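You operate a simulated robot arm through the tools that you are given. There is no shell and no other tool. Be economical: measure what you need, move in short steps, check, and stop when the job is done.

Carry out the task below with a simulated two-armed robot. There is one attempt and no reset: what you move stays moved.

Task
Put the biscuit from the top of the green table on the grey table. Then put two of the small cartons from the wood table on the top of the green table. Then fetch the blue sponge and set it in the wire rack floor. Do these in the order given. Set down upright: small carton.

The check looks at the end state, three seconds after you hand in, the way a careful person would. Anything else that was tipped, shoved, dropped, spilled or broken makes it a failure.

Robot
Two 7-joint arms with two-finger parallel grippers on one trunk, on a base that drives. Base frame: it is fixed to the floor where the robot stands at the start and does not move with it; the origin is under the middle of the robot, x ahead of it, y to its left, z up. Readings come in mm, rad, newtons and seconds.
The left shoulder is at the start at [50, 161, 1123], the right one opposite. With the tool pointing down near the work surface each hand reaches from about 220 to 680 mm from the robot's upright axis, wherever it stands, measured 20 degrees to its own side. Places, roughly: blue sponge [-5250, 4250, 1000]; grey table [-4200, 600, 700]; small carton [500, 1500, 750]; top of the green table [600, -200, 800]; wire rack floor [-5900, 4300, 900]. Payload 3.43 kg a hand.
The TCP of each hand is the grasp point between the finger pads, 30 mm short of the fingertips. In the tool frame z runs along the fingers and y along their closing line. The gripper opens to 94 mm. The fingers are 28 mm wide and 10 mm thick; the gripper's body (50 by 96 mm) begins 55 mm behind the TCP.
Orientation is told as [roll, pitch, yaw] about the base's x, y, z axes, in that order, counted from this pose: with the fingers straight down and closing along the base's y, the tool's x points along the base's -x, its y along +y and its z along -z.

Tools
- The arms move only by the tool play_rows. It takes "left_moves", "right_moves" or both (then of equal length, played together; a hand with none holds still); each is text: rows parted by semicolons, each of 7 numbers parted by spaces: the shift along the tool's x, y, z in units of 30 mm (1.0 is 30 mm), then the turn, a rotation vector about the tool's x, y, z in units of 5 degrees (1.0 is 5 degrees), then the finger opening in mm, from 0 to 94. In form: tx ty tz rx ry rz hand; .... A call has 1 to 20 rows; each row shifts and turns the commanded pose from where the row before left it, along the tool's axes as they then stand. A call with a number of a shift or a turn outside -1 to 1 is refused whole. Each row takes 0.2 s and may step no farther than 50 mm and 0.15 rad from the row before; otherwise, or with a gripper value out of range, the whole call is refused. Where a pose cannot be reached the arm comes as near as it can. A force on the tool above 40 N (or 10 N above the force at the start of the call, whichever is more), or a blocked arm, ends the call early, and 0.2 s more pass. The fingers move at their own pace (about 45 mm/s each) and stop on an object; they squeeze with about 30 N. The grip force told is the motor's: it shows also when the fingers shut on nothing. Time passes only in rows, and 0.2 s behind the last, so rows that do not move let the fingers close. The reply holds the time, the measured pose of the TCP, the force on the tool along the base axes, the opening and the grip force, in the units named above and with some noise, with the torque about the TCP (base axes, N m) and any sound that the robot's microphone picked up, and new pictures: "pictures" is both (left out), scene, wrist or none (wrist: the cameras of the hands that moved).
- Cameras (640 x 400 px; columns grow to the right, rows downward): "scene" is now at [130.3, -51, 1252.3]; the picture's right is [-0.40, -0.92, 0.00], its down [-0.41, 0.18, -0.89] and it looks along [0.82, -0.35, -0.45] (base axes); focal length 248 px, centre (320, 200). "left" rides on the left gripper at [76, -14, -102] in its tool frame; the picture's right is [0.18, 0.98, 0.00], its down [-0.75, 0.14, -0.64] and it looks along [-0.63, 0.12, 0.77] (tool axes); focal length 243 px, centre (320, 200). "right" rides on the right gripper at [76, 14, -102] in its tool frame; the picture's right is [-0.18, 0.98, 0.00], its down [-0.75, -0.14, -0.64] and it looks along [-0.63, -0.12, 0.77] (tool axes); focal length 243 px, centre (320, 200). There is no depth. A picture from a camera that has moved, and an enlarged one, comes with that camera's place and axes in the base frame and with its lens. The place of the scene camera against the robot may be out by one fixed shift of up to 25 mm in any direction.
- lift_body(by): slides the trunk up (or, below 0, down) by that many mm; the arms and the scene camera ride with it, the base frame stays. It gives what a move gives, with no picture.
- base_move(legs): drives the robot by 1 to 6 legs, each [ahead, left, turn to the left] in mm, mm and rad, along the robot's own axes; the way and the turn of a leg run together, so that a leg with both is an arc; at most 1500 mm and 3.142 rad a leg. The arms and the cameras ride along, it lands a little off, and it stops where it bumps. It gives what a move gives, and a new picture of the scene camera.
- aim_head(pan, tilt): turns the head with the scene camera to pan (to the left, within 1.396 rad either way) and tilt (down, from -0.506 to 1.204), counted from straight ahead of the robot. It gives what a move gives, and a new picture of the scene camera.
- zoom(camera, box): a new picture of the part [left, top, right, bottom] of that camera's present view, enlarged. The clock stands still meanwhile.
- sign_off(): hands the job in; it is judged then, once.

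Work in short steps. Places have to be worked out from the pictures, the camera data and where the tool is seen: move nearer, look again, correct. Check each grasp and each placing, and mend what went wrong. You have 165 turns and 260 pictures in all, those below and enlarged ones among them. Open the grippers and draw the arms clear of the work before you hand the job in, unless the task says otherwise; then end with one line.

The tools are called by a JSON object that holds its "fn" and its "kwargs". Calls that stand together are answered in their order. play_rows: Moves the arms, as the interface text tells. Its arguments: {"type":"object","properties":{"left_moves":{"type":"string"},"right_moves":{"type":"string"},"pictures":{"type":"string","enum":["both","scene","wrist","none"]}},"required":[]} The other tools are called the same way: lift_body (by) slides the trunk up or down; base_move (legs) drives the base; aim_head (pan, tilt) turns the head that bears the scene camera; zoom (camera, box) takes an enlarged picture of a part of a camera's view; sign_off () hands the job in.

At the start:

```text
t: 0.0
left_ee_pos: [409.1, -20.2, 1088.1]
left_orientation: [0.0, 0.0, 0.001]
left_force: [0.0, -0.4, 0.4]
left_wrist_torque: [-0.04, 0.02, -0.01]
left_finger_gap: 94.0
left_finger_force: 0.0
right_ee_pos: [316.5, -441.9, 1071.0]
right_orientation: [-0.001, -0.001, 0.0]
right_force: [0.7, -0.6, -0.3]
right_wrist_torque: [0.0, 0.01, 0.03]
right_finger_gap: 94.0
right_finger_force: 0.1
trunk travel left (down, up): [-150.0, 117.0]
robot x, y, heading: [-0.4, 0.9, -0.006]
head pan, tilt: [-0.407, 0.468]
```

scene: 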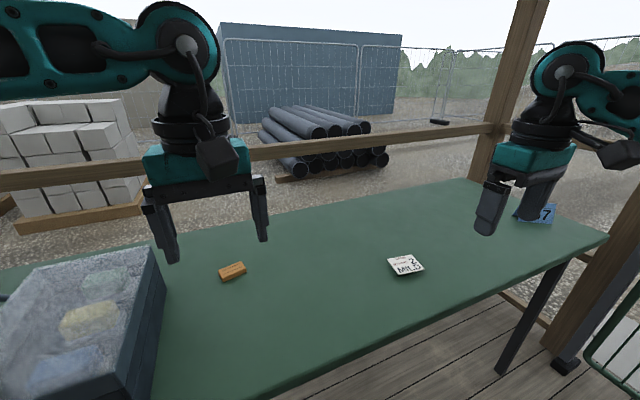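
right: 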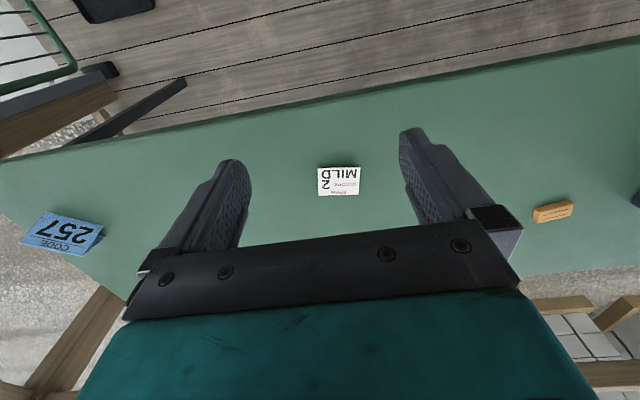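
left: 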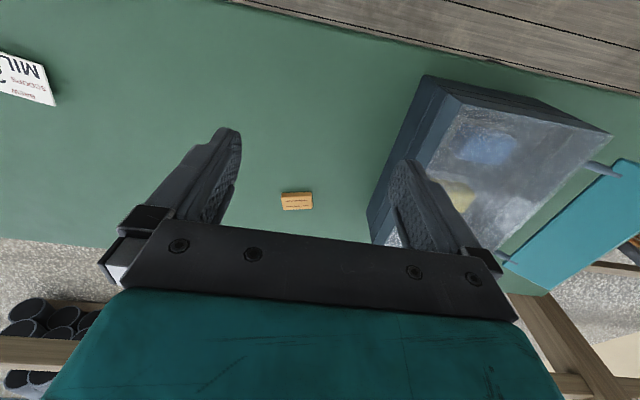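

The biscuit appears to be about (655, -25, ~805) from both views. I'll zoom in to see its orientation.

{"fn": "zoom", "kwargs": {"camera": "left", "box": [240, 160, 360, 235]}}

{"fn": "zoom", "kwargs": {"camera": "scene", "box": [160, 220, 460, 400]}}

```text
5.33 times, centred on (300, 198) of left
camera zoom: at [333.5, -34.4, 1190.1], right [-0.19, 0.98, 0.0], down [0.75, 0.14, 0.64], along [0.63, 0.12, -0.77], focal length 1294 px, centre (427, 213)
```

zoom: 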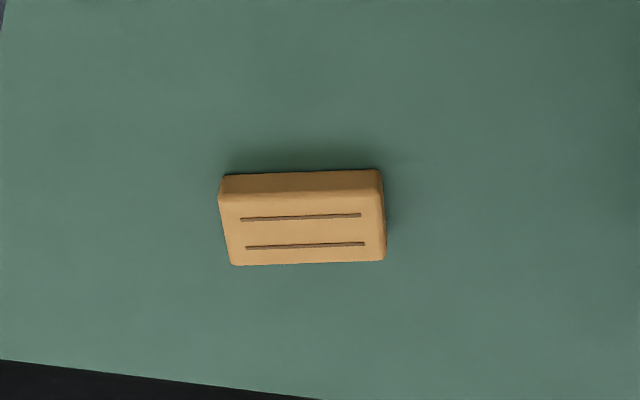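

```text
2.13 times, centred on (310, 310) of scene
camera zoom: at [130.3, -51.0, 1252.3], right [-0.4, -0.92, 0.0], down [-0.41, 0.18, -0.89], along [0.82, -0.35, -0.45], focal length 530 px, centre (341, -35)
```

zoom: 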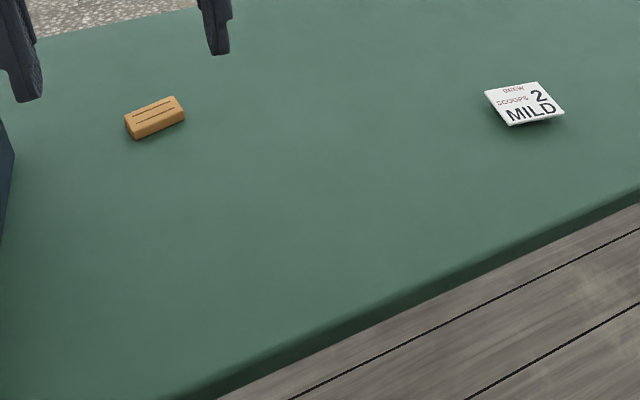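

The biscuit is about 60×37×18 mm, with its long axis yawed roughly 14° from y. It's at the edge of my reach, so I'll nudge the base 60 mm forward.

{"fn": "base_move", "kwargs": {"legs": [[60, 0, 0]]}}

```text
t: 1.0
left_ee_pos: [470.0, -20.6, 1088.9]
left_orientation: [0.001, -0.001, 0.002]
left_force: [-0.2, 0.1, 0.5]
left_wrist_torque: [-0.01, 0.0, 0.02]
left_finger_gap: 94.0
left_finger_force: 0.0
right_ee_pos: [376.8, -442.4, 1069.8]
right_orientation: [-0.001, 0.0, 0.0]
right_force: [0.1, 0.2, 0.7]
right_wrist_torque: [0.0, 0.02, 0.02]
right_finger_gap: 93.9
right_finger_force: 0.0
trunk travel left (down, up): [-150.0, 117.0]
robot x, y, heading: [62.0, 0.7, -0.003]
head pan, tilt: [-0.407, 0.468]
camera scene: at [190.9, -50.9, 1252.2], right [-0.39, -0.92, 0.0], down [-0.42, 0.18, -0.89], along [0.82, -0.35, -0.45], focal length 248 px, centre (320, 200)
```

scene: 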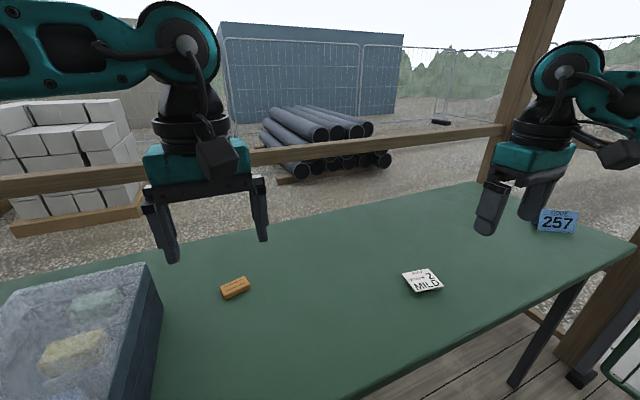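

Next I bring the left hand ahead of and above the biscuit, then yaw it about 14°.

{"fn": "play_rows", "kwargs": {"left_moves": "-0.78 -0.03 0.88 0 0 0 94;-0.78 -0.03 0.88 0 0 0 94;-0.78 -0.03 0.88 0 0 0 94;-0.78 -0.03 0.88 0 0 0 94;-0.78 -0.03 0.88 0 0 0 94;-0.78 -0.03 0.88 0 0 0 94;0 0 0 0 0 -0.93 94;0 0 0 0 0 -0.93 94;0 0 0 0 0 -0.93 94;0 0 0 0 0 0 94", "pictures": "wrist"}}

```text
t: 3.2
left_ee_pos: [608.9, -25.4, 930.2]
left_orientation: [0.001, 0.001, 0.244]
left_force: [-0.1, 0.4, 0.3]
left_wrist_torque: [-0.01, 0.0, -0.02]
left_finger_gap: 93.8
left_finger_force: 0.1
right_ee_pos: [376.7, -442.9, 1071.8]
right_orientation: [0.0, 0.0, -0.001]
right_force: [-0.9, -0.5, 0.0]
right_wrist_torque: [0.02, 0.0, -0.02]
right_finger_gap: 93.8
right_finger_force: 0.1
trunk travel left (down, up): [-150.0, 117.0]
robot x, y, heading: [57.5, 1.9, -0.001]
head pan, tilt: [-0.407, 0.468]
camera left: at [539.6, -57.7, 1031.7], right [-0.42, 0.91, 0.0], down [0.7, 0.32, 0.64], along [0.58, 0.27, -0.77], focal length 243 px, centre (320, 200)
```

left: 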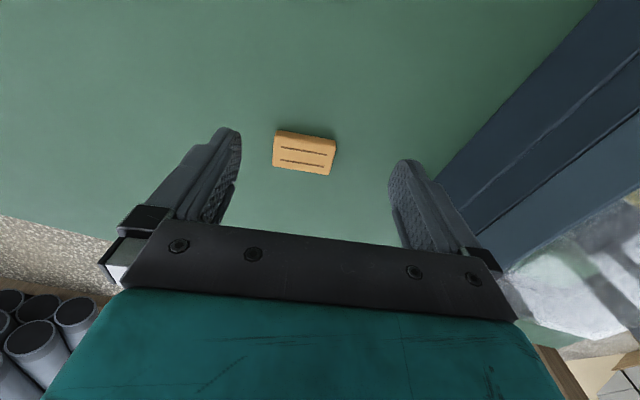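

The biscuit is at about (658, -21), and the yaw matches. I move over it and lower to z≈850, then look again.

{"fn": "play_rows", "kwargs": {"left_moves": "-0.81 -0.13 0 0 0 0 94;-0.81 -0.14 0 0 0 0 94;0 0 0.9 0 0 0 94;0 0 0.9 0 0 0 94;0 0 0.87 0 0 0 94;0 0 0 0 0 0 94", "pictures": "wrist"}}

```text
t: 4.6
left_ee_pos: [648.4, -22.0, 849.9]
left_orientation: [0.0, -0.001, 0.245]
left_force: [0.4, -0.3, 0.3]
left_wrist_torque: [0.0, 0.04, -0.02]
left_finger_gap: 93.7
left_finger_force: 0.1
left hand out of reach, approached as far as the arm can: row 2
right_ee_pos: [376.7, -442.2, 1071.0]
right_orientation: [0.0, -0.002, -0.001]
right_force: [0.9, 0.1, 0.3]
right_wrist_torque: [0.0, -0.02, -0.04]
right_finger_gap: 94.1
right_finger_force: 0.1
trunk travel left (down, up): [-150.0, 117.0]
robot x, y, heading: [61.9, 1.0, 0.006]
head pan, tilt: [-0.407, 0.468]
camera left: at [578.6, -53.8, 951.6], right [-0.42, 0.91, 0.0], down [0.7, 0.32, 0.64], along [0.58, 0.27, -0.77], focal length 243 px, centre (320, 200)
```

left: 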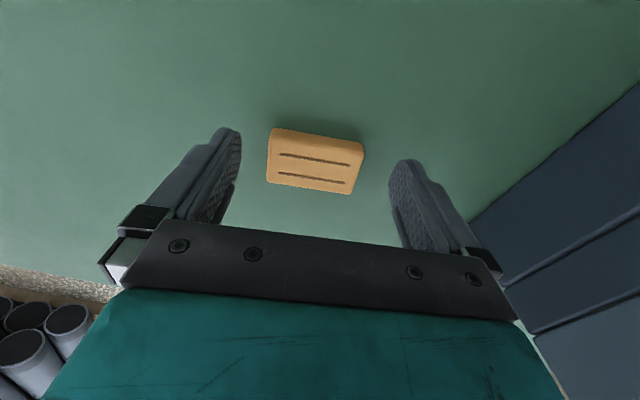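

It's centred between the fingers. I lower about 17 mm more and check the force.

{"fn": "play_rows", "kwargs": {"left_moves": "0 0 0.3 0 0 0 94;0 0 0.27 0 0 0 94;0 0 0 0 0 0 94", "pictures": "wrist"}}

```text
t: 5.4
left_ee_pos: [647.3, -21.3, 833.9]
left_orientation: [-0.001, -0.001, 0.245]
left_force: [0.2, -0.7, 0.2]
left_wrist_torque: [0.03, -0.04, 0.01]
left_finger_gap: 94.0
left_finger_force: 0.2
left hand out of reach, approached as far as the arm can: row 1
right_ee_pos: [377.2, -442.5, 1070.8]
right_orientation: [0.0, -0.002, 0.001]
right_force: [0.1, -0.6, 0.4]
right_wrist_torque: [0.04, -0.02, 0.01]
right_finger_gap: 93.8
right_finger_force: 0.0
trunk travel left (down, up): [-150.0, 117.0]
robot x, y, heading: [62.4, 1.9, 0.001]
head pan, tilt: [-0.407, 0.468]
camera left: at [576.5, -52.6, 934.9], right [-0.42, 0.91, 0.0], down [0.7, 0.32, 0.64], along [0.58, 0.27, -0.77], focal length 243 px, centre (320, 200)
```

left: 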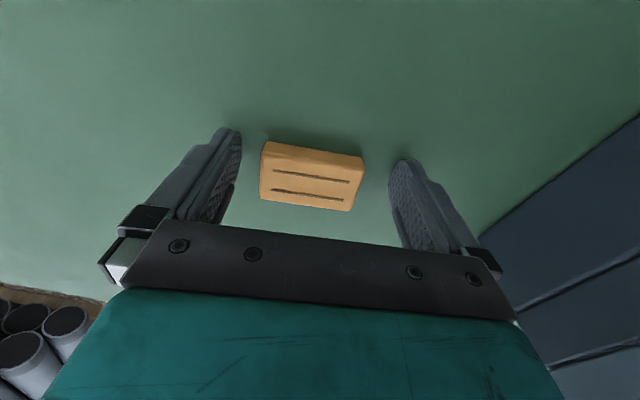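

There's no contact yet, so I edge down a few mm more. Then I'll close.

{"fn": "play_rows", "kwargs": {"left_moves": "0 0 0.07 0 0 0 94;0 0 0.07 0 0 0 94;0 0 0 0 0 0 94", "pictures": "none"}}

{"fn": "play_rows", "kwargs": {"left_moves": "0 0 0 0 0 0 60;0 0 0 0 0 0 40;0 0 0 0 0 0 30;0 0 0 0 0 0 30;0 0 0 0 0 0 30", "pictures": "wrist"}}

```text
t: 6.2
left_ee_pos: [644.9, -21.7, 829.5]
left_orientation: [-0.002, -0.003, 0.244]
left_force: [-0.5, -1.0, 5.5]
left_wrist_torque: [0.27, 0.18, 0.0]
left_finger_gap: 93.8
left_finger_force: 0.1
right_ee_pos: [376.6, -442.2, 1071.7]
right_orientation: [0.001, 0.001, 0.0]
right_force: [0.0, 0.4, -0.1]
right_wrist_torque: [-0.01, -0.03, 0.01]
right_finger_gap: 94.3
right_finger_force: 0.1
trunk travel left (down, up): [-150.0, 117.0]
robot x, y, heading: [58.6, 2.3, 0.001]
head pan, tilt: [-0.407, 0.468]
```

```text
t: 7.4
left_ee_pos: [645.8, -20.6, 830.0]
left_orientation: [-0.001, -0.002, 0.245]
left_force: [-0.2, 4.7, 10.3]
left_wrist_torque: [0.4, 0.19, -0.1]
left_finger_gap: 60.5
left_finger_force: 30.0
right_ee_pos: [376.4, -441.8, 1072.0]
right_orientation: [0.001, -0.002, -0.001]
right_force: [-0.2, 0.9, -0.3]
right_wrist_torque: [0.01, 0.01, -0.04]
right_finger_gap: 94.0
right_finger_force: 0.1
trunk travel left (down, up): [-150.0, 117.0]
robot x, y, heading: [58.9, -0.7, 0.003]
head pan, tilt: [-0.407, 0.468]
camera left: at [575.4, -51.6, 931.6], right [-0.42, 0.91, 0.0], down [0.69, 0.32, 0.64], along [0.58, 0.27, -0.77], focal length 243 px, centre (320, 200)
```

left: 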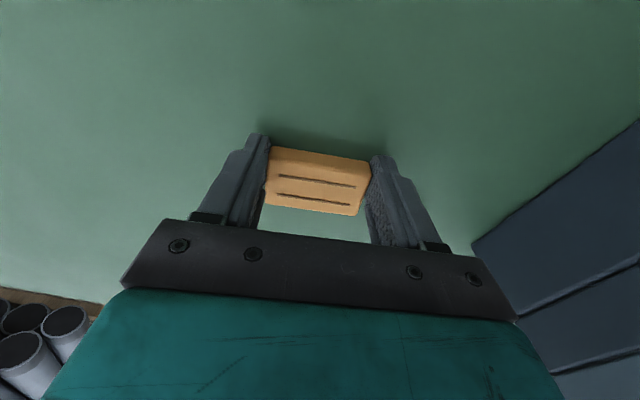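

The biscuit is held at 60.5 mm, and the table top is at z≈800. I lift it and draw the hand back towards the body.

{"fn": "play_rows", "kwargs": {"left_moves": "0 0 -0.8 0 0 0 30;0 0 -1 0 0 0 30;0 0 -1 0 0 0 30;0 0 -1 0 0 0 30;0 0 -1 0 0 0 30;1 0.2 -0.9 0 0 0 30;1 0.2 -0.9 0 0 0 30;1 0.2 -0.9 0 0 0 30;1 0.2 0 0 0 0 30;1 0.2 0 0 0 0 30;1 0.2 0 0 0 0 30;0 0 0 0 0 0 30", "pictures": "wrist"}}

{"fn": "aim_head", "kwargs": {"pan": 1.3, "tilt": 0.35}}

```text
t: 10.0
left_ee_pos: [463.2, -29.5, 1054.6]
left_orientation: [0.0, 0.0, 0.247]
left_force: [0.5, 1.2, -1.5]
left_wrist_torque: [-0.01, 0.02, 0.04]
left_finger_gap: 60.4
left_finger_force: 30.5
right_ee_pos: [376.3, -442.9, 1069.8]
right_orientation: [0.0, 0.001, -0.001]
right_force: [0.4, -0.4, -0.5]
right_wrist_torque: [0.03, 0.01, 0.01]
right_finger_gap: 94.0
right_finger_force: 0.1
trunk travel left (down, up): [-150.0, 117.0]
robot x, y, heading: [62.8, 2.2, 0.003]
head pan, tilt: [-0.407, 0.468]
camera left: at [393.0, -61.3, 1156.7], right [-0.42, 0.91, 0.0], down [0.7, 0.32, 0.64], along [0.58, 0.27, -0.77], focal length 243 px, centre (320, 200)
```

left: 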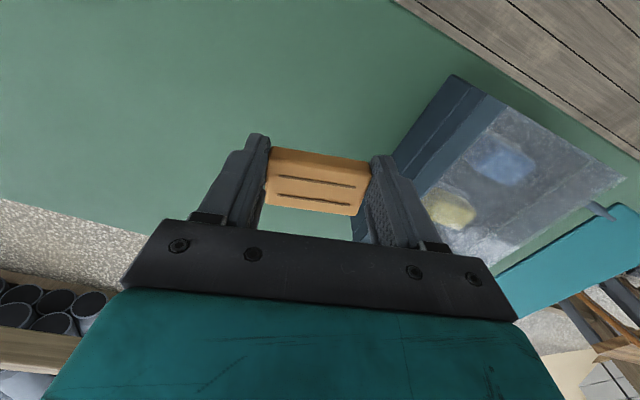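

```text
t: 11.7
left_ee_pos: [463.2, -30.5, 1055.7]
left_orientation: [-0.001, -0.001, 0.245]
left_force: [0.2, 0.4, -0.9]
left_wrist_torque: [-0.03, 0.0, -0.01]
left_finger_gap: 60.4
left_finger_force: 30.3
right_ee_pos: [376.6, -441.7, 1071.3]
right_orientation: [0.0, -0.002, -0.001]
right_force: [0.7, -0.2, 0.1]
right_wrist_torque: [0.04, -0.01, -0.02]
right_finger_gap: 93.8
right_finger_force: 0.1
trunk travel left (down, up): [-150.0, 117.0]
robot x, y, heading: [56.4, 1.9, -0.003]
head pan, tilt: [1.3, 0.351]
camera scene: at [130.9, 74.9, 1263.2], right [0.96, -0.27, 0.0], down [-0.09, -0.33, -0.94], along [0.25, 0.9, -0.34], focal length 248 px, centre (320, 200)
```

scene: 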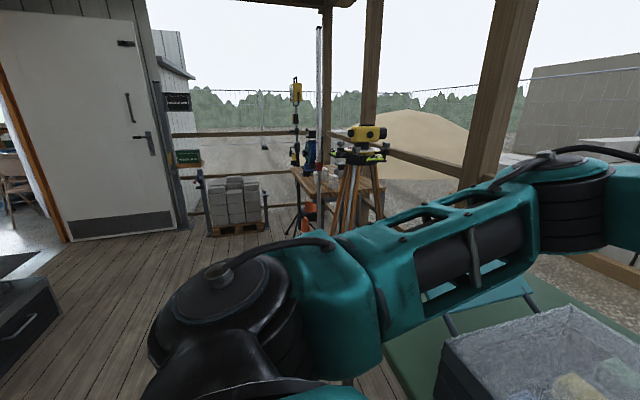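

Left view: the wood table is past the tripod, and there's a door at left-rear. I check the right side before backing up.

{"fn": "aim_head", "kwargs": {"pan": -1.39, "tilt": 0.5}}

```text
t: 14.1
left_ee_pos: [464.2, -29.9, 1055.8]
left_orientation: [-0.001, 0.0, 0.247]
left_force: [0.2, -0.5, 0.4]
left_wrist_torque: [0.0, -0.01, -0.02]
left_finger_gap: 60.4
left_finger_force: 30.2
right_ee_pos: [375.9, -441.5, 1070.8]
right_orientation: [0.001, -0.001, 0.0]
right_force: [0.1, -0.4, 0.0]
right_wrist_torque: [-0.03, -0.02, 0.0]
right_finger_gap: 94.2
right_finger_force: 0.1
trunk travel left (down, up): [-150.0, 117.0]
robot x, y, heading: [61.4, -0.9, 0.004]
head pan, tilt: [-1.389, 0.499]
camera scene: at [122.6, -104.2, 1249.5], right [-0.98, -0.18, 0.0], down [-0.09, 0.47, -0.88], along [0.16, -0.86, -0.48], focal length 248 px, centre (320, 200)
```

scene: 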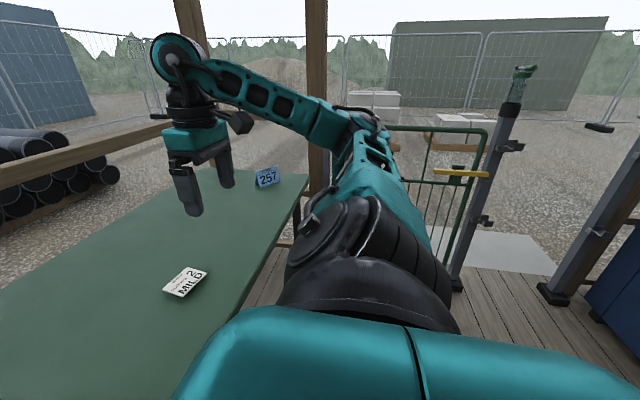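

The area behind looks free. I back up 350 mm, then turn left 90° with the head straight.

{"fn": "base_move", "kwargs": {"legs": [[-350, 0, 0], [0, 0, 1.4]]}}

{"fn": "aim_head", "kwargs": {"pan": 0.5, "tilt": 0.4}}

```text
t: 19.8
left_ee_pos: [-194.4, 392.4, 1054.8]
left_orientation: [0.0, -0.002, 1.655]
left_force: [0.0, 0.0, -0.8]
left_wrist_torque: [0.01, 0.01, -0.02]
left_finger_gap: 60.8
left_finger_force: 30.0
right_ee_pos: [198.0, 241.2, 1070.8]
right_orientation: [-0.001, 0.001, 1.411]
right_force: [0.2, -0.2, 0.1]
right_wrist_torque: [0.02, 0.0, -0.04]
right_finger_gap: 94.1
right_finger_force: 0.1
trunk travel left (down, up): [-150.0, 117.0]
robot x, y, heading: [-288.1, -0.9, 1.407]
head pan, tilt: [-1.389, 0.499]
camera scene: at [-185.4, 25.8, 1249.5], right [0.02, -1.0, 0.0], down [-0.48, -0.01, -0.88], along [0.88, 0.02, -0.48], focal length 248 px, centre (320, 200)
```

scene: 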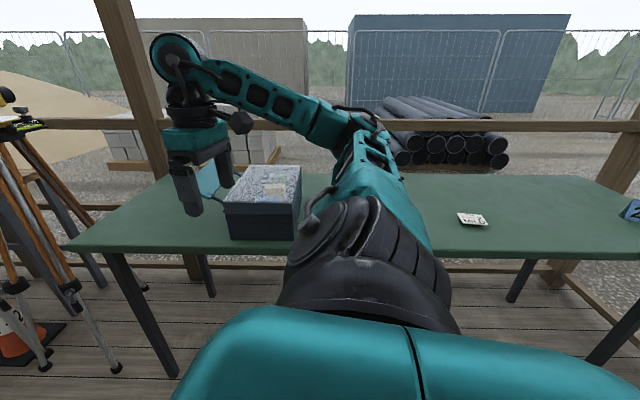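

```text
t: 21.7
left_ee_pos: [-195.5, 393.7, 1055.1]
left_orientation: [0.002, -0.001, 1.657]
left_force: [0.2, -0.2, -0.5]
left_wrist_torque: [-0.01, -0.01, -0.03]
left_finger_gap: 60.6
left_finger_force: 29.8
right_ee_pos: [197.0, 241.0, 1070.5]
right_orientation: [0.0, 0.001, 1.41]
right_force: [-0.1, -0.7, 0.7]
right_wrist_torque: [-0.01, 0.0, 0.03]
right_finger_gap: 94.1
right_finger_force: 0.1
trunk travel left (down, up): [-150.0, 117.0]
robot x, y, heading: [-287.9, -0.5, 1.407]
head pan, tilt: [0.499, 0.4]
camera scene: at [-307.0, 111.3, 1258.6], right [0.94, 0.33, 0.0], down [0.13, -0.37, -0.92], along [-0.31, 0.87, -0.39], focal length 248 px, centre (320, 200)
```

scene: 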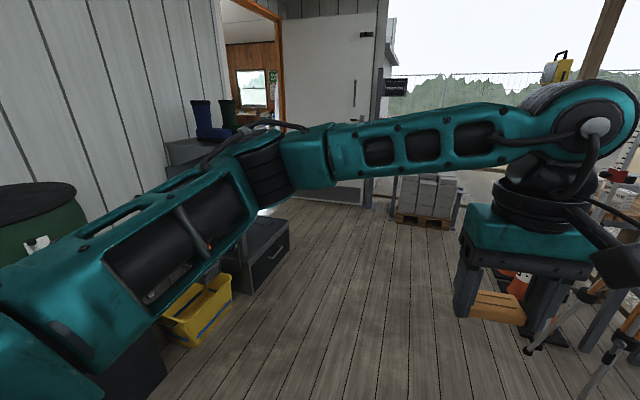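

The corridor ahead is clear, with the bucket and cabinet left of x≈-1000 and tripod feet near x≈440. I drive 1 m along +y to see the doorway.

{"fn": "base_move", "kwargs": {"legs": [[985, 175, 0.16]]}}

{"fn": "aim_head", "kwargs": {"pan": 0.9, "tilt": 0.35}}

```text
t: 26.9
left_ee_pos: [-355.3, 1399.9, 1055.3]
left_orientation: [-0.001, -0.001, 1.818]
left_force: [-0.4, 0.0, -0.5]
left_wrist_torque: [0.02, -0.01, 0.01]
left_finger_gap: 60.7
left_finger_force: 30.5
right_ee_pos: [56.1, 1313.2, 1070.5]
right_orientation: [0.0, 0.0, 1.573]
right_force: [-0.5, -0.4, 0.6]
right_wrist_torque: [0.04, 0.03, 0.0]
right_finger_gap: 94.3
right_finger_force: 0.0
trunk travel left (down, up): [-150.0, 117.0]
robot x, y, heading: [-383.1, 996.1, 1.571]
head pan, tilt: [0.499, 0.4]
camera scene: at [-422.8, 1103.3, 1258.6], right [0.88, 0.48, 0.0], down [0.19, -0.34, -0.92], along [-0.44, 0.81, -0.39], focal length 248 px, centre (320, 200)
```

scene: 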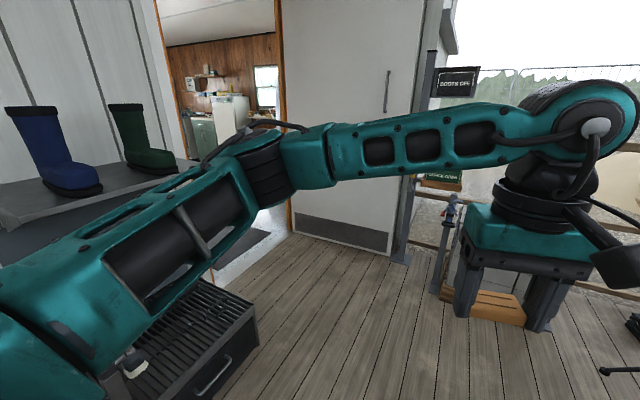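

```text
t: 27.7
left_ee_pos: [-354.3, 1399.7, 1055.5]
left_orientation: [0.0, 0.002, 1.817]
left_force: [-0.3, 0.4, -0.1]
left_wrist_torque: [0.0, 0.03, 0.0]
left_finger_gap: 60.8
left_finger_force: 29.6
right_ee_pos: [56.4, 1313.7, 1069.7]
right_orientation: [0.001, 0.0, 1.571]
right_force: [-0.3, -0.9, 0.3]
right_wrist_torque: [0.01, -0.01, 0.02]
right_finger_gap: 94.1
right_finger_force: 0.0
trunk travel left (down, up): [-150.0, 117.0]
robot x, y, heading: [-385.0, 995.1, 1.577]
head pan, tilt: [0.901, 0.351]
camera scene: at [-451.3, 1079.6, 1263.2], right [0.62, 0.78, 0.0], down [0.27, -0.21, -0.94], along [-0.74, 0.58, -0.34], focal length 248 px, centre (320, 200)
```

scene: 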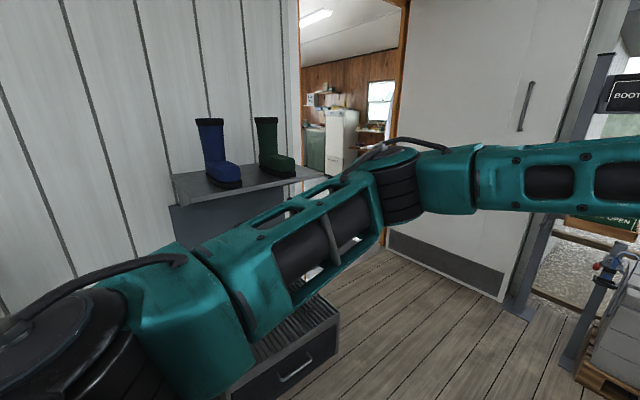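

The doorway is at x≈-1700, spanning y≈1900–2880, with the open door along y≈2940. I tuck the right hand inward, turn to face -x, and look again.

{"fn": "play_rows", "kwargs": {"right_moves": "0 0.9 0 0 0 0 94;0 0.9 0 0 0 0 94;0 0.9 0 0 0 0 94;0 0.9 0 0 0 0 94;0 0.9 0 0 0 0 94;0 0.9 0 0 0 0 94;0 0.9 0 0 0 0 94;0 0 0 0 0 0 94", "pictures": "none"}}

{"fn": "base_move", "kwargs": {"legs": [[0, 0, 1.56], [0, -900, 0]]}}

{"fn": "aim_head", "kwargs": {"pan": -0.45, "tilt": 0.4}}

```text
t: 29.5
left_ee_pos: [-355.1, 1400.1, 1054.0]
left_orientation: [0.0, 0.0, 1.815]
left_force: [-0.2, -0.3, -0.6]
left_wrist_torque: [-0.02, -0.05, -0.04]
left_finger_gap: 60.3
left_finger_force: 29.9
right_ee_pos: [-132.1, 1313.6, 1071.7]
right_orientation: [0.001, 0.001, 1.571]
right_force: [-0.7, 0.5, -0.1]
right_wrist_torque: [-0.01, -0.03, -0.02]
right_finger_gap: 94.0
right_finger_force: 0.0
trunk travel left (down, up): [-150.0, 117.0]
robot x, y, heading: [-386.3, 992.0, 1.574]
head pan, tilt: [0.901, 0.351]
```

```text
t: 41.6
left_ee_pos: [-773.4, 1938.5, 1055.2]
left_orientation: [0.0, -0.001, -2.916]
left_force: [0.8, -0.1, -0.4]
left_wrist_torque: [-0.05, 0.0, 0.0]
left_finger_gap: 60.7
left_finger_force: 29.9
right_ee_pos: [-682.7, 2160.2, 1071.4]
right_orientation: [-0.001, 0.001, 3.123]
right_force: [0.0, -0.5, -0.3]
right_wrist_torque: [-0.01, -0.03, 0.02]
right_finger_gap: 94.0
right_finger_force: 0.1
trunk travel left (down, up): [-150.0, 117.0]
robot x, y, heading: [-372.0, 1902.9, 3.122]
head pan, tilt: [0.901, 0.351]
camera scene: at [-464.1, 1815.0, 1263.2], right [-0.77, 0.64, 0.0], down [0.22, 0.27, -0.94], along [-0.6, -0.72, -0.34], focal length 248 px, centre (320, 200)
```

scene: 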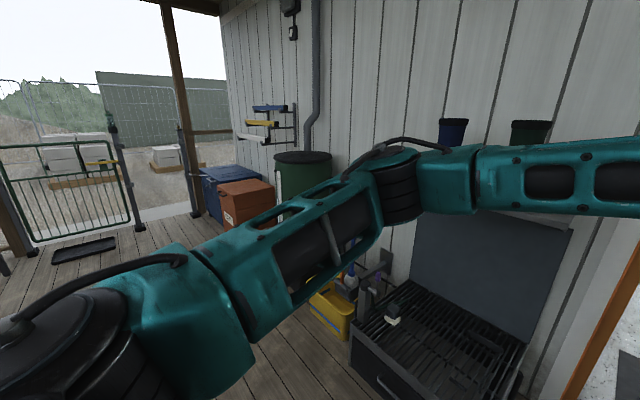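

```text
t: 43.1
left_ee_pos: [-773.7, 1938.1, 1055.5]
left_orientation: [-0.002, 0.001, -2.915]
left_force: [-0.1, -0.4, -1.0]
left_wrist_torque: [-0.01, 0.0, 0.03]
left_finger_gap: 60.5
left_finger_force: 30.2
right_ee_pos: [-682.8, 2159.4, 1071.3]
right_orientation: [0.0, 0.0, 3.122]
right_force: [0.0, -0.5, -0.6]
right_wrist_torque: [-0.01, -0.01, 0.0]
right_finger_gap: 94.2
right_finger_force: 0.1
trunk travel left (down, up): [-150.0, 117.0]
robot x, y, heading: [-373.4, 1902.4, 3.121]
head pan, tilt: [-0.45, 0.4]
camera scene: at [-487.4, 1928.6, 1258.6], right [0.45, 0.89, 0.0], down [0.35, -0.18, -0.92], along [-0.82, 0.42, -0.39], focal length 248 px, centre (320, 200)
```

scene: 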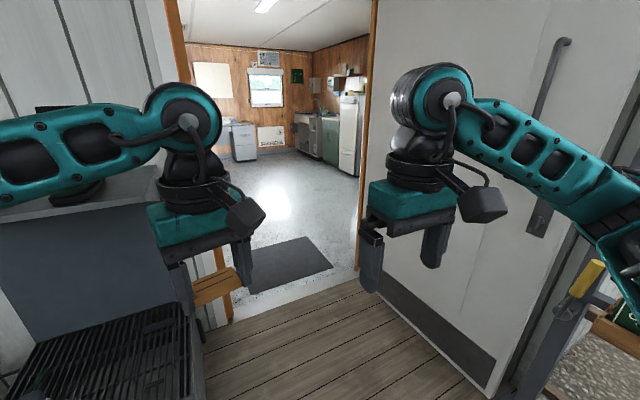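

The doorway is centred around y≈2420 and about 940 wide. The right elbow flares out, so I extend the right hand forward and up to slim it and check.

{"fn": "play_rows", "kwargs": {"right_moves": "-1 -0.1 0 0 0 0 94;-1 -0.1 0 0 0 0 94;-1 -0.1 0 0 0 0 94;-1 -0.1 0 0 0 0 94;-1 -0.1 0 0 0 0 94;0 0 0 0 0 0 94", "pictures": "none"}}

{"fn": "aim_head", "kwargs": {"pan": -1.2, "tilt": 0.3}}

```text
t: 44.5
left_ee_pos: [-774.5, 1939.7, 1054.9]
left_orientation: [-0.001, 0.002, -2.915]
left_force: [0.3, -0.5, -0.1]
left_wrist_torque: [0.01, -0.01, -0.04]
left_finger_gap: 60.5
left_finger_force: 30.5
right_ee_pos: [-833.3, 2178.0, 1070.4]
right_orientation: [0.0, 0.001, 3.123]
right_force: [1.5, 0.0, 0.1]
right_wrist_torque: [0.0, 0.0, 0.02]
right_finger_gap: 94.2
right_finger_force: 0.1
trunk travel left (down, up): [-150.0, 117.0]
robot x, y, heading: [-368.5, 1902.4, 3.125]
head pan, tilt: [-0.45, 0.4]
```

```text
t: 45.6
left_ee_pos: [-773.4, 1939.2, 1055.7]
left_orientation: [0.001, -0.001, -2.915]
left_force: [0.6, 0.6, -0.3]
left_wrist_torque: [0.01, 0.0, 0.01]
left_finger_gap: 60.4
left_finger_force: 30.1
right_ee_pos: [-832.7, 2178.7, 1071.6]
right_orientation: [0.0, 0.001, 3.123]
right_force: [-0.1, -0.7, 0.7]
right_wrist_torque: [0.02, 0.03, 0.02]
right_finger_gap: 94.2
right_finger_force: 0.1
trunk travel left (down, up): [-150.0, 117.0]
robot x, y, heading: [-371.0, 1901.4, 3.123]
head pan, tilt: [-1.201, 0.3]
camera scene: at [-436.9, 1974.4, 1267.9], right [0.94, 0.34, 0.0], down [0.1, -0.28, -0.96], along [-0.33, 0.9, -0.3], focal length 248 px, centre (320, 200)
```

scene: 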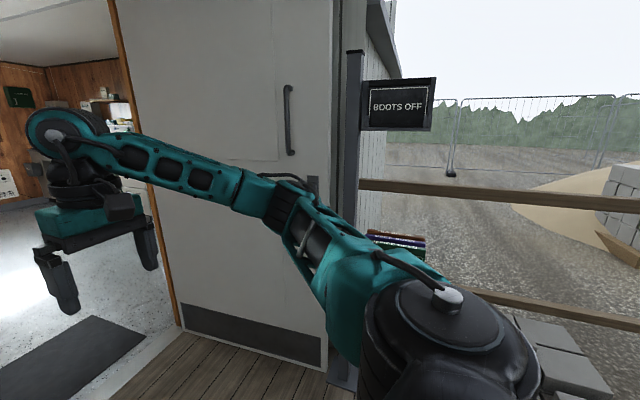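

The right elbow now sticks out about 400 mm. I strafe to y≈2370, biased for it, and look straight ahead.

{"fn": "base_move", "kwargs": {"legs": [[0, -470, 0.018]]}}

{"fn": "aim_head", "kwargs": {"pan": 0, "tilt": 0.45}}

```text
t: 49.4
left_ee_pos: [-770.3, 2324.6, 1054.8]
left_orientation: [0.002, -0.001, -2.904]
left_force: [-0.7, 0.6, -0.4]
left_wrist_torque: [0.04, 0.0, 0.0]
left_finger_gap: 60.7
left_finger_force: 30.3
right_ee_pos: [-831.3, 2563.3, 1070.8]
right_orientation: [0.001, 0.0, 3.137]
right_force: [0.5, -0.5, 0.5]
right_wrist_torque: [0.01, 0.01, 0.01]
right_finger_gap: 93.7
right_finger_force: 0.1
trunk travel left (down, up): [-150.0, 117.0]
robot x, y, heading: [-365.3, 2294.9, 3.139]
head pan, tilt: [-1.201, 0.3]
stopped in leg 1: the robot was blocked; the commanded pose is now the measured one
camera scene: at [-434.2, 2363.9, 1268.0], right [0.93, 0.36, 0.0], down [0.11, -0.28, -0.96], along [-0.34, 0.89, -0.29], focal length 248 px, centre (320, 200)
```

scene: 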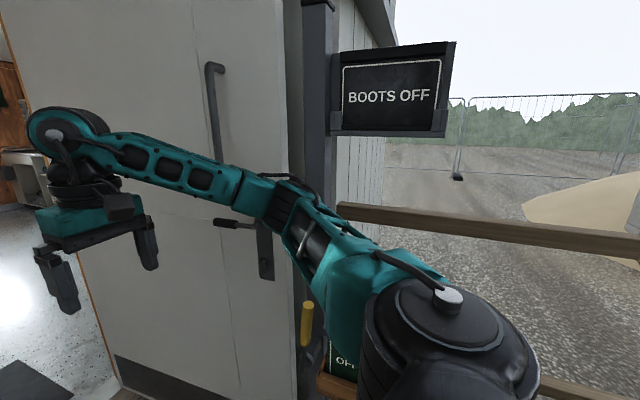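

```text
t: 50.8
left_ee_pos: [-770.7, 2325.1, 1054.5]
left_orientation: [-0.001, 0.001, -2.904]
left_force: [0.3, -0.1, -0.6]
left_wrist_torque: [0.01, 0.01, -0.03]
left_finger_gap: 60.4
left_finger_force: 30.5
right_ee_pos: [-832.5, 2563.7, 1071.1]
right_orientation: [-0.001, -0.002, 3.135]
right_force: [0.7, 0.7, 0.6]
right_wrist_torque: [0.0, 0.0, 0.02]
right_finger_gap: 94.2
right_finger_force: 0.1
trunk travel left (down, up): [-150.0, 117.0]
robot x, y, heading: [-368.9, 2292.5, 3.137]
head pan, tilt: [0.0, 0.45]
camera scene: at [-492.8, 2277.9, 1254.0], right [0.01, 1.0, 0.0], down [0.44, 0.0, -0.9], along [-0.9, 0.0, -0.44], focal length 248 px, centre (320, 200)
```

scene: 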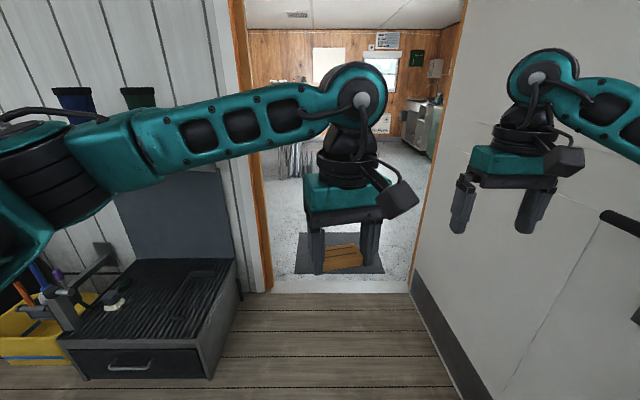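

The base was blocked while strafing right. I look down to the right to see against what.

{"fn": "aim_head", "kwargs": {"pan": -1.39, "tilt": 0.95}}

```text
t: 52.3
left_ee_pos: [-769.7, 2324.9, 1055.1]
left_orientation: [0.0, 0.0, -2.904]
left_force: [0.6, 0.2, 0.6]
left_wrist_torque: [0.01, 0.02, 0.0]
left_finger_gap: 60.8
left_finger_force: 30.1
right_ee_pos: [-833.1, 2564.9, 1072.6]
right_orientation: [0.0, -0.001, 3.132]
right_force: [0.0, 0.5, 0.6]
right_wrist_torque: [0.01, 0.0, -0.02]
right_finger_gap: 94.0
right_finger_force: 0.0
trunk travel left (down, up): [-150.0, 117.0]
robot x, y, heading: [-366.0, 2295.9, 3.141]
head pan, tilt: [-1.389, 0.949]
camera scene: at [-413.7, 2349.0, 1212.0], right [0.98, 0.18, 0.0], down [0.14, -0.8, -0.58], along [-0.1, 0.57, -0.81], focal length 248 px, centre (320, 200)
```

scene: 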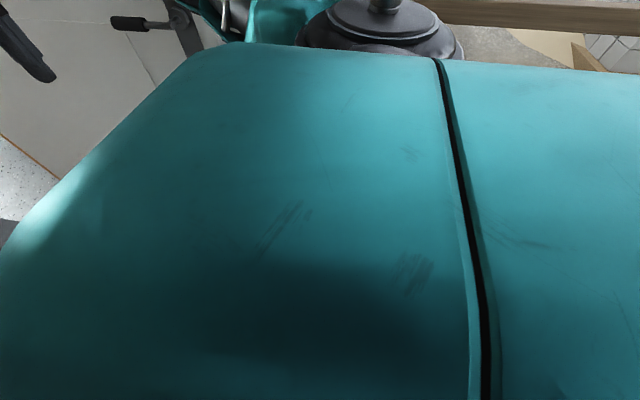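

Probably a low boot-scrubber post at my right. I step back left 250 mm and look at that spot.

{"fn": "base_move", "kwargs": {"legs": [[0, 280, 0]]}}

{"fn": "aim_head", "kwargs": {"pan": -1.05, "tilt": 0.75}}

```text
t: 55.4
left_ee_pos: [-771.0, 2043.9, 1054.8]
left_orientation: [0.001, 0.0, -2.9]
left_force: [-0.7, -0.4, -0.2]
left_wrist_torque: [0.03, -0.03, 0.01]
left_finger_gap: 60.6
left_finger_force: 30.2
right_ee_pos: [-834.0, 2283.8, 1071.4]
right_orientation: [0.001, 0.0, 3.138]
right_force: [0.6, 1.3, -0.1]
right_wrist_torque: [0.01, 0.02, 0.04]
right_finger_gap: 93.9
right_finger_force: 0.0
trunk travel left (down, up): [-150.0, 117.0]
robot x, y, heading: [-367.2, 2010.3, 3.139]
head pan, tilt: [-1.389, 0.949]
camera scene: at [-414.8, 2068.7, 1212.0], right [0.98, 0.18, 0.0], down [0.14, -0.8, -0.58], along [-0.1, 0.57, -0.81], focal length 248 px, centre (320, 200)
```

scene: 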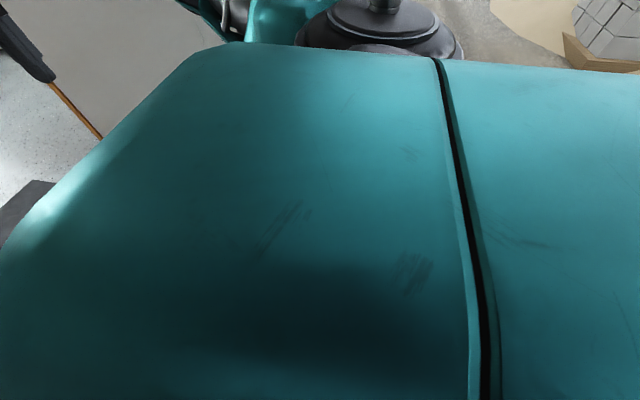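

```text
t: 56.2
left_ee_pos: [-770.6, 2043.7, 1053.6]
left_orientation: [0.0, 0.0, -2.902]
left_force: [-0.1, -0.7, 0.5]
left_wrist_torque: [-0.05, 0.01, 0.02]
left_finger_gap: 60.5
left_finger_force: 29.6
right_ee_pos: [-833.6, 2283.4, 1072.2]
right_orientation: [0.001, -0.002, 3.138]
right_force: [0.4, -0.6, -0.3]
right_wrist_torque: [0.0, -0.02, 0.01]
right_finger_gap: 93.9
right_finger_force: 0.0
trunk travel left (down, up): [-150.0, 117.0]
robot x, y, heading: [-365.3, 2012.4, 3.138]
head pan, tilt: [-1.051, 0.75]
camera scene: at [-442.8, 2069.3, 1227.5], right [0.87, 0.49, 0.0], down [0.34, -0.59, -0.73], along [-0.36, 0.64, -0.68], focal length 248 px, centre (320, 200)
```

scene: 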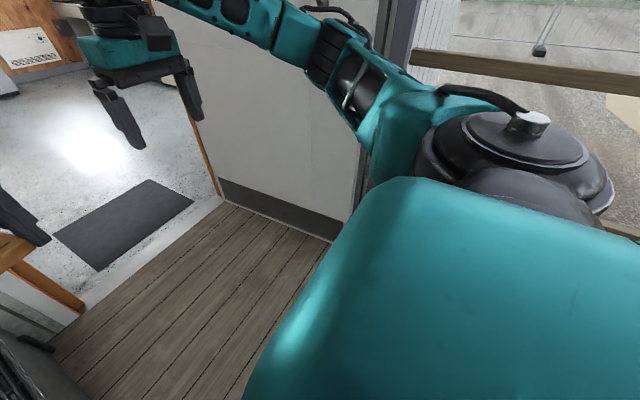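

The floor in front of the door is clear; the obstacle must sit nearer x≈-400..-600. I go forward first, then diagonally to the doorway's centre line.

{"fn": "base_move", "kwargs": {"legs": [[400, -100, 0], [130, -280, 0]]}}

{"fn": "aim_head", "kwargs": {"pan": 0, "tilt": 0.5}}

```text
t: 61.4
left_ee_pos: [-1305.8, 2422.4, 1054.4]
left_orientation: [0.0, -0.001, -2.899]
left_force: [-0.3, 0.6, -0.6]
left_wrist_torque: [0.0, 0.05, 0.02]
left_finger_gap: 60.6
left_finger_force: 30.3
right_ee_pos: [-1369.0, 2661.6, 1071.2]
right_orientation: [-0.001, -0.002, 3.139]
right_force: [-0.4, 0.2, 0.1]
right_wrist_torque: [-0.01, 0.02, 0.02]
right_finger_gap: 94.2
right_finger_force: 0.0
trunk travel left (down, up): [-150.0, 117.0]
robot x, y, heading: [-900.5, 2391.6, -3.14]
head pan, tilt: [-1.051, 0.75]
camera scene: at [-977.6, 2449.4, 1227.5], right [0.87, 0.5, 0.0], down [0.34, -0.59, -0.73], along [-0.36, 0.63, -0.68], focal length 248 px, centre (320, 200)
```

scene: 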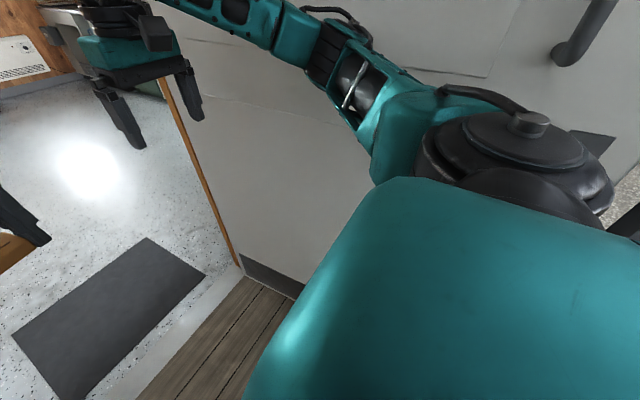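

```text
t: 62.7
left_ee_pos: [-1305.3, 2423.1, 1054.6]
left_orientation: [-0.002, 0.0, -2.9]
left_force: [-0.3, 0.4, -0.4]
left_wrist_torque: [-0.01, 0.03, -0.01]
left_finger_gap: 60.6
left_finger_force: 30.1
right_ee_pos: [-1370.0, 2661.5, 1072.2]
right_orientation: [-0.001, -0.002, 3.141]
right_force: [-0.4, -0.4, 0.2]
right_wrist_torque: [0.04, 0.0, -0.01]
right_finger_gap: 94.0
right_finger_force: 0.0
trunk travel left (down, up): [-150.0, 117.0]
robot x, y, heading: [-900.9, 2391.0, -3.144]
head pan, tilt: [0.0, 0.499]
camera scene: at [-1027.3, 2377.4, 1249.5], right [0.0, 1.0, 0.0], down [0.48, 0.0, -0.88], along [-0.88, 0.0, -0.48], focal length 248 px, centre (320, 200)
```

scene: 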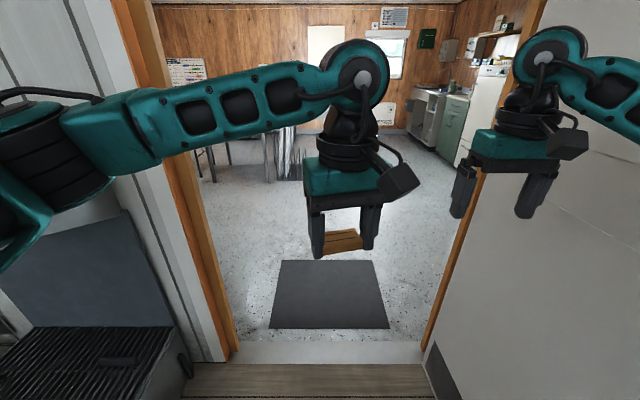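

The doorway is centred at y≈2420, and inside it's clear except for a mat. I drive straight through.

{"fn": "base_move", "kwargs": {"legs": [[700, -22, 0], [800, 0, 0]]}}

{"fn": "aim_head", "kwargs": {"pan": 0.7, "tilt": 0.3}}

```text
t: 70.5
left_ee_pos: [-2808.7, 2444.4, 1055.0]
left_orientation: [-0.001, 0.001, -2.901]
left_force: [-0.3, 0.2, -0.2]
left_wrist_torque: [-0.04, 0.02, 0.0]
left_finger_gap: 60.8
left_finger_force: 29.8
right_ee_pos: [-2872.7, 2683.3, 1071.3]
right_orientation: [-0.001, -0.003, 3.137]
right_force: [-0.9, 0.5, 1.2]
right_wrist_torque: [0.03, 0.01, -0.03]
right_finger_gap: 94.1
right_finger_force: 0.1
trunk travel left (down, up): [-150.0, 117.0]
robot x, y, heading: [-2402.7, 2411.1, 3.141]
head pan, tilt: [0.0, 0.499]
camera scene: at [-2530.5, 2398.2, 1249.4], right [0.0, 1.0, 0.0], down [0.48, 0.0, -0.88], along [-0.88, 0.0, -0.48], focal length 248 px, centre (320, 200)
```

scene: 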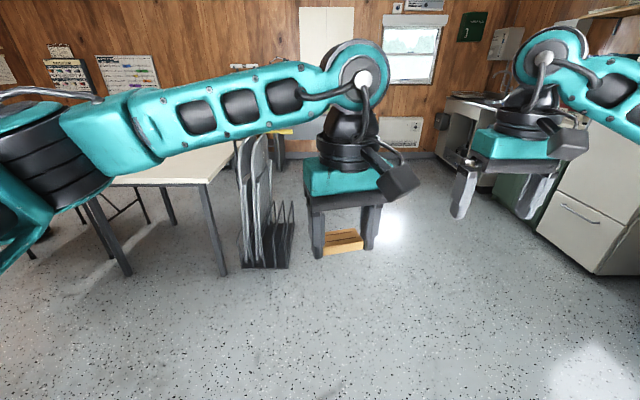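

```text
t: 71.5
left_ee_pos: [-2808.6, 2443.9, 1054.4]
left_orientation: [0.001, -0.001, -2.905]
left_force: [0.4, 0.1, -0.8]
left_wrist_torque: [-0.02, 0.04, -0.01]
left_finger_gap: 60.6
left_finger_force: 30.1
right_ee_pos: [-2872.0, 2683.0, 1070.8]
right_orientation: [0.001, -0.003, 3.139]
right_force: [0.0, 0.4, 0.0]
right_wrist_torque: [-0.02, -0.01, 0.01]
right_finger_gap: 94.0
right_finger_force: 0.1
trunk travel left (down, up): [-150.0, 117.0]
robot x, y, heading: [-2407.4, 2414.7, 3.141]
head pan, tilt: [0.7, 0.3]
camera scene: at [-2510.9, 2338.0, 1267.9], right [-0.64, 0.77, 0.0], down [0.23, 0.19, -0.96], along [-0.73, -0.61, -0.3], focal length 248 px, centre (320, 200)
```

scene: 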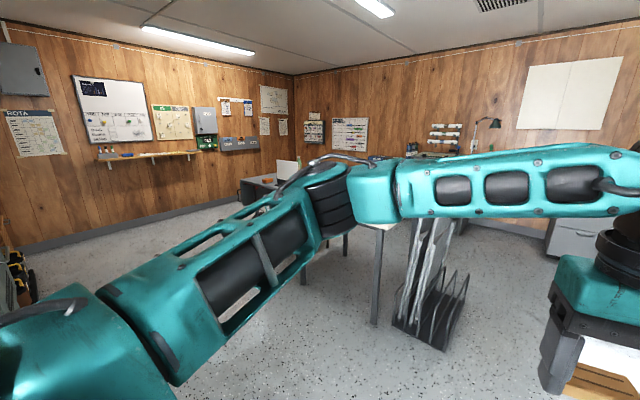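

The location hint projects to the desk at about px (290,185). I zoom there.

{"fn": "zoom", "kwargs": {"camera": "scene", "box": [220, 140, 400, 250]}}

```text
3.56 times, centred on (310, 195) of scene
camera zoom: at [-2510.9, 2338.0, 1267.9], right [-0.64, 0.77, 0.0], down [0.23, 0.19, -0.96], along [-0.73, -0.61, -0.3], focal length 883 px, centre (356, 218)
```

zoom: 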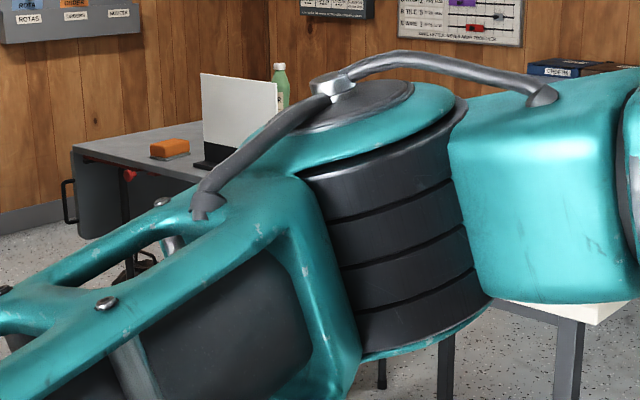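

I turn to face -y and drive 1.2 m across open floor, then look at the grey table from there.

{"fn": "base_move", "kwargs": {"legs": [[0, 0, 1.57], [1200, 0, 0]]}}

{"fn": "aim_head", "kwargs": {"pan": -0.9, "tilt": 0.4}}

```text
t: 78.5
left_ee_pos: [-2443.6, 1521.6, 1054.6]
left_orientation: [0.001, 0.0, -1.338]
left_force: [-0.5, -0.5, 0.2]
left_wrist_torque: [0.02, 0.0, 0.03]
left_finger_gap: 60.4
left_finger_force: 29.9
right_ee_pos: [-2683.4, 1459.2, 1071.3]
right_orientation: [0.001, -0.004, -1.58]
right_force: [0.6, 0.1, 0.5]
right_wrist_torque: [0.04, -0.03, -0.01]
right_finger_gap: 94.1
right_finger_force: 0.0
trunk travel left (down, up): [-150.0, 117.0]
robot x, y, heading: [-2410.8, 1926.1, -1.575]
head pan, tilt: [0.7, 0.3]
stopped in leg 2: the robot was blocked; the commanded pose is now the measured one
camera scene: at [-2344.1, 1797.6, 1267.5], right [-0.77, -0.64, 0.0], down [-0.19, 0.23, -0.95], along [0.61, -0.73, -0.3], focal length 248 px, centre (320, 200)
```

scene: 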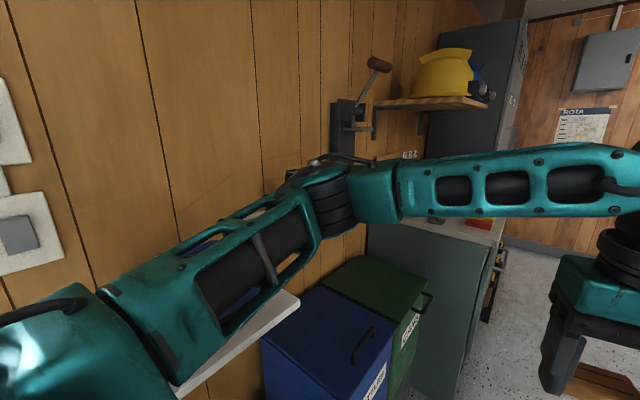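

```text
t: 80.1
left_ee_pos: [-2444.1, 1523.2, 1055.3]
left_orientation: [-0.002, -0.003, -1.339]
left_force: [-0.1, 0.0, 0.0]
left_wrist_torque: [0.01, -0.01, -0.02]
left_finger_gap: 60.7
left_finger_force: 29.7
right_ee_pos: [-2682.4, 1460.4, 1072.6]
right_orientation: [0.002, 0.0, -1.578]
right_force: [0.3, 0.1, -0.3]
right_wrist_torque: [0.01, -0.03, 0.0]
right_finger_gap: 93.8
right_finger_force: 0.0
trunk travel left (down, up): [-150.0, 117.0]
robot x, y, heading: [-2409.7, 1927.3, -1.578]
head pan, tilt: [-0.901, 0.4]
camera scene: at [-2476.5, 1814.1, 1258.6], right [-0.62, 0.79, 0.0], down [0.31, 0.24, -0.92], along [-0.73, -0.57, -0.39], focal length 248 px, centre (320, 200)
```

scene: 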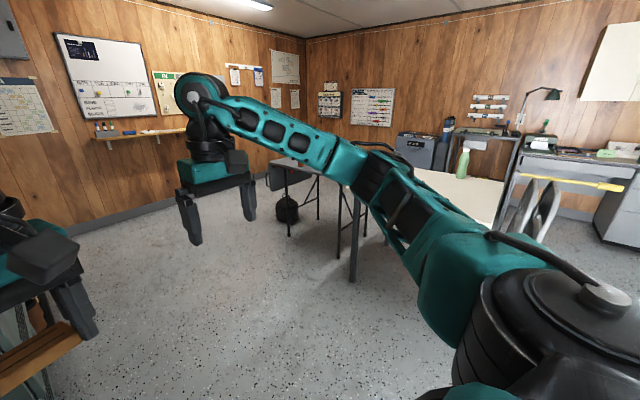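

Blocked on the left side by bins along the wall. I strafe 500 mm toward -x and drive on along -y.

{"fn": "base_move", "kwargs": {"legs": [[-40, 0, 0], [0, -550, 0], [600, 0, 0]]}}

{"fn": "aim_head", "kwargs": {"pan": -0.9, "tilt": 0.45}}

```text
t: 88.9
left_ee_pos: [-2996.2, 962.6, 1056.0]
left_orientation: [-0.003, -0.001, -1.334]
left_force: [0.6, 0.0, 0.2]
left_wrist_torque: [-0.02, 0.01, -0.02]
left_finger_gap: 60.7
left_finger_force: 29.5
right_ee_pos: [-3233.8, 899.3, 1072.0]
right_orientation: [0.001, -0.003, -1.577]
right_force: [-0.6, -1.1, 0.3]
right_wrist_torque: [0.04, -0.03, -0.01]
right_finger_gap: 94.2
right_finger_force: 0.1
trunk travel left (down, up): [-150.0, 117.0]
robot x, y, heading: [-2963.3, 1363.8, -1.572]
head pan, tilt: [-0.901, 0.4]
camera scene: at [-3028.8, 1252.6, 1258.6], right [-0.62, 0.79, 0.0], down [0.31, 0.24, -0.92], along [-0.72, -0.57, -0.39], focal length 248 px, centre (320, 200)
```

scene: 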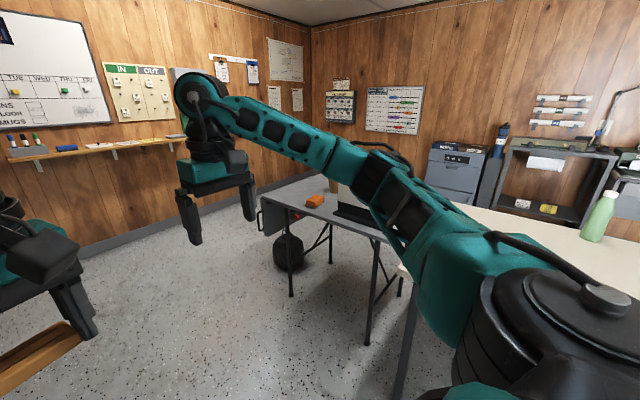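

```text
t: 89.6
left_ee_pos: [-2995.4, 962.1, 1054.4]
left_orientation: [0.0, -0.001, -1.338]
left_force: [-0.5, -0.2, 0.4]
left_wrist_torque: [-0.03, 0.01, 0.0]
left_finger_gap: 60.4
left_finger_force: 30.0
right_ee_pos: [-3233.7, 899.8, 1072.7]
right_orientation: [-0.001, -0.003, -1.575]
right_force: [0.0, 1.1, -0.4]
right_wrist_torque: [-0.01, -0.02, -0.02]
right_finger_gap: 94.1
right_finger_force: 0.1
trunk travel left (down, up): [-150.0, 117.0]
robot x, y, heading: [-2961.5, 1363.7, -1.574]
head pan, tilt: [-0.901, 0.45]
camera scene: at [-3028.2, 1253.4, 1254.0], right [-0.62, 0.79, 0.0], down [0.34, 0.27, -0.9], along [-0.71, -0.56, -0.43], focal length 248 px, centre (320, 200)
```

scene: 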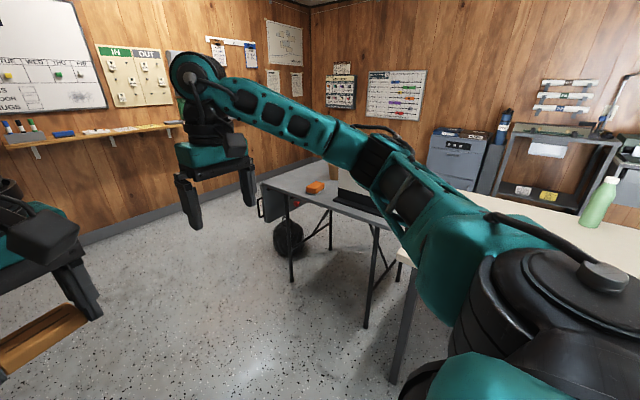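

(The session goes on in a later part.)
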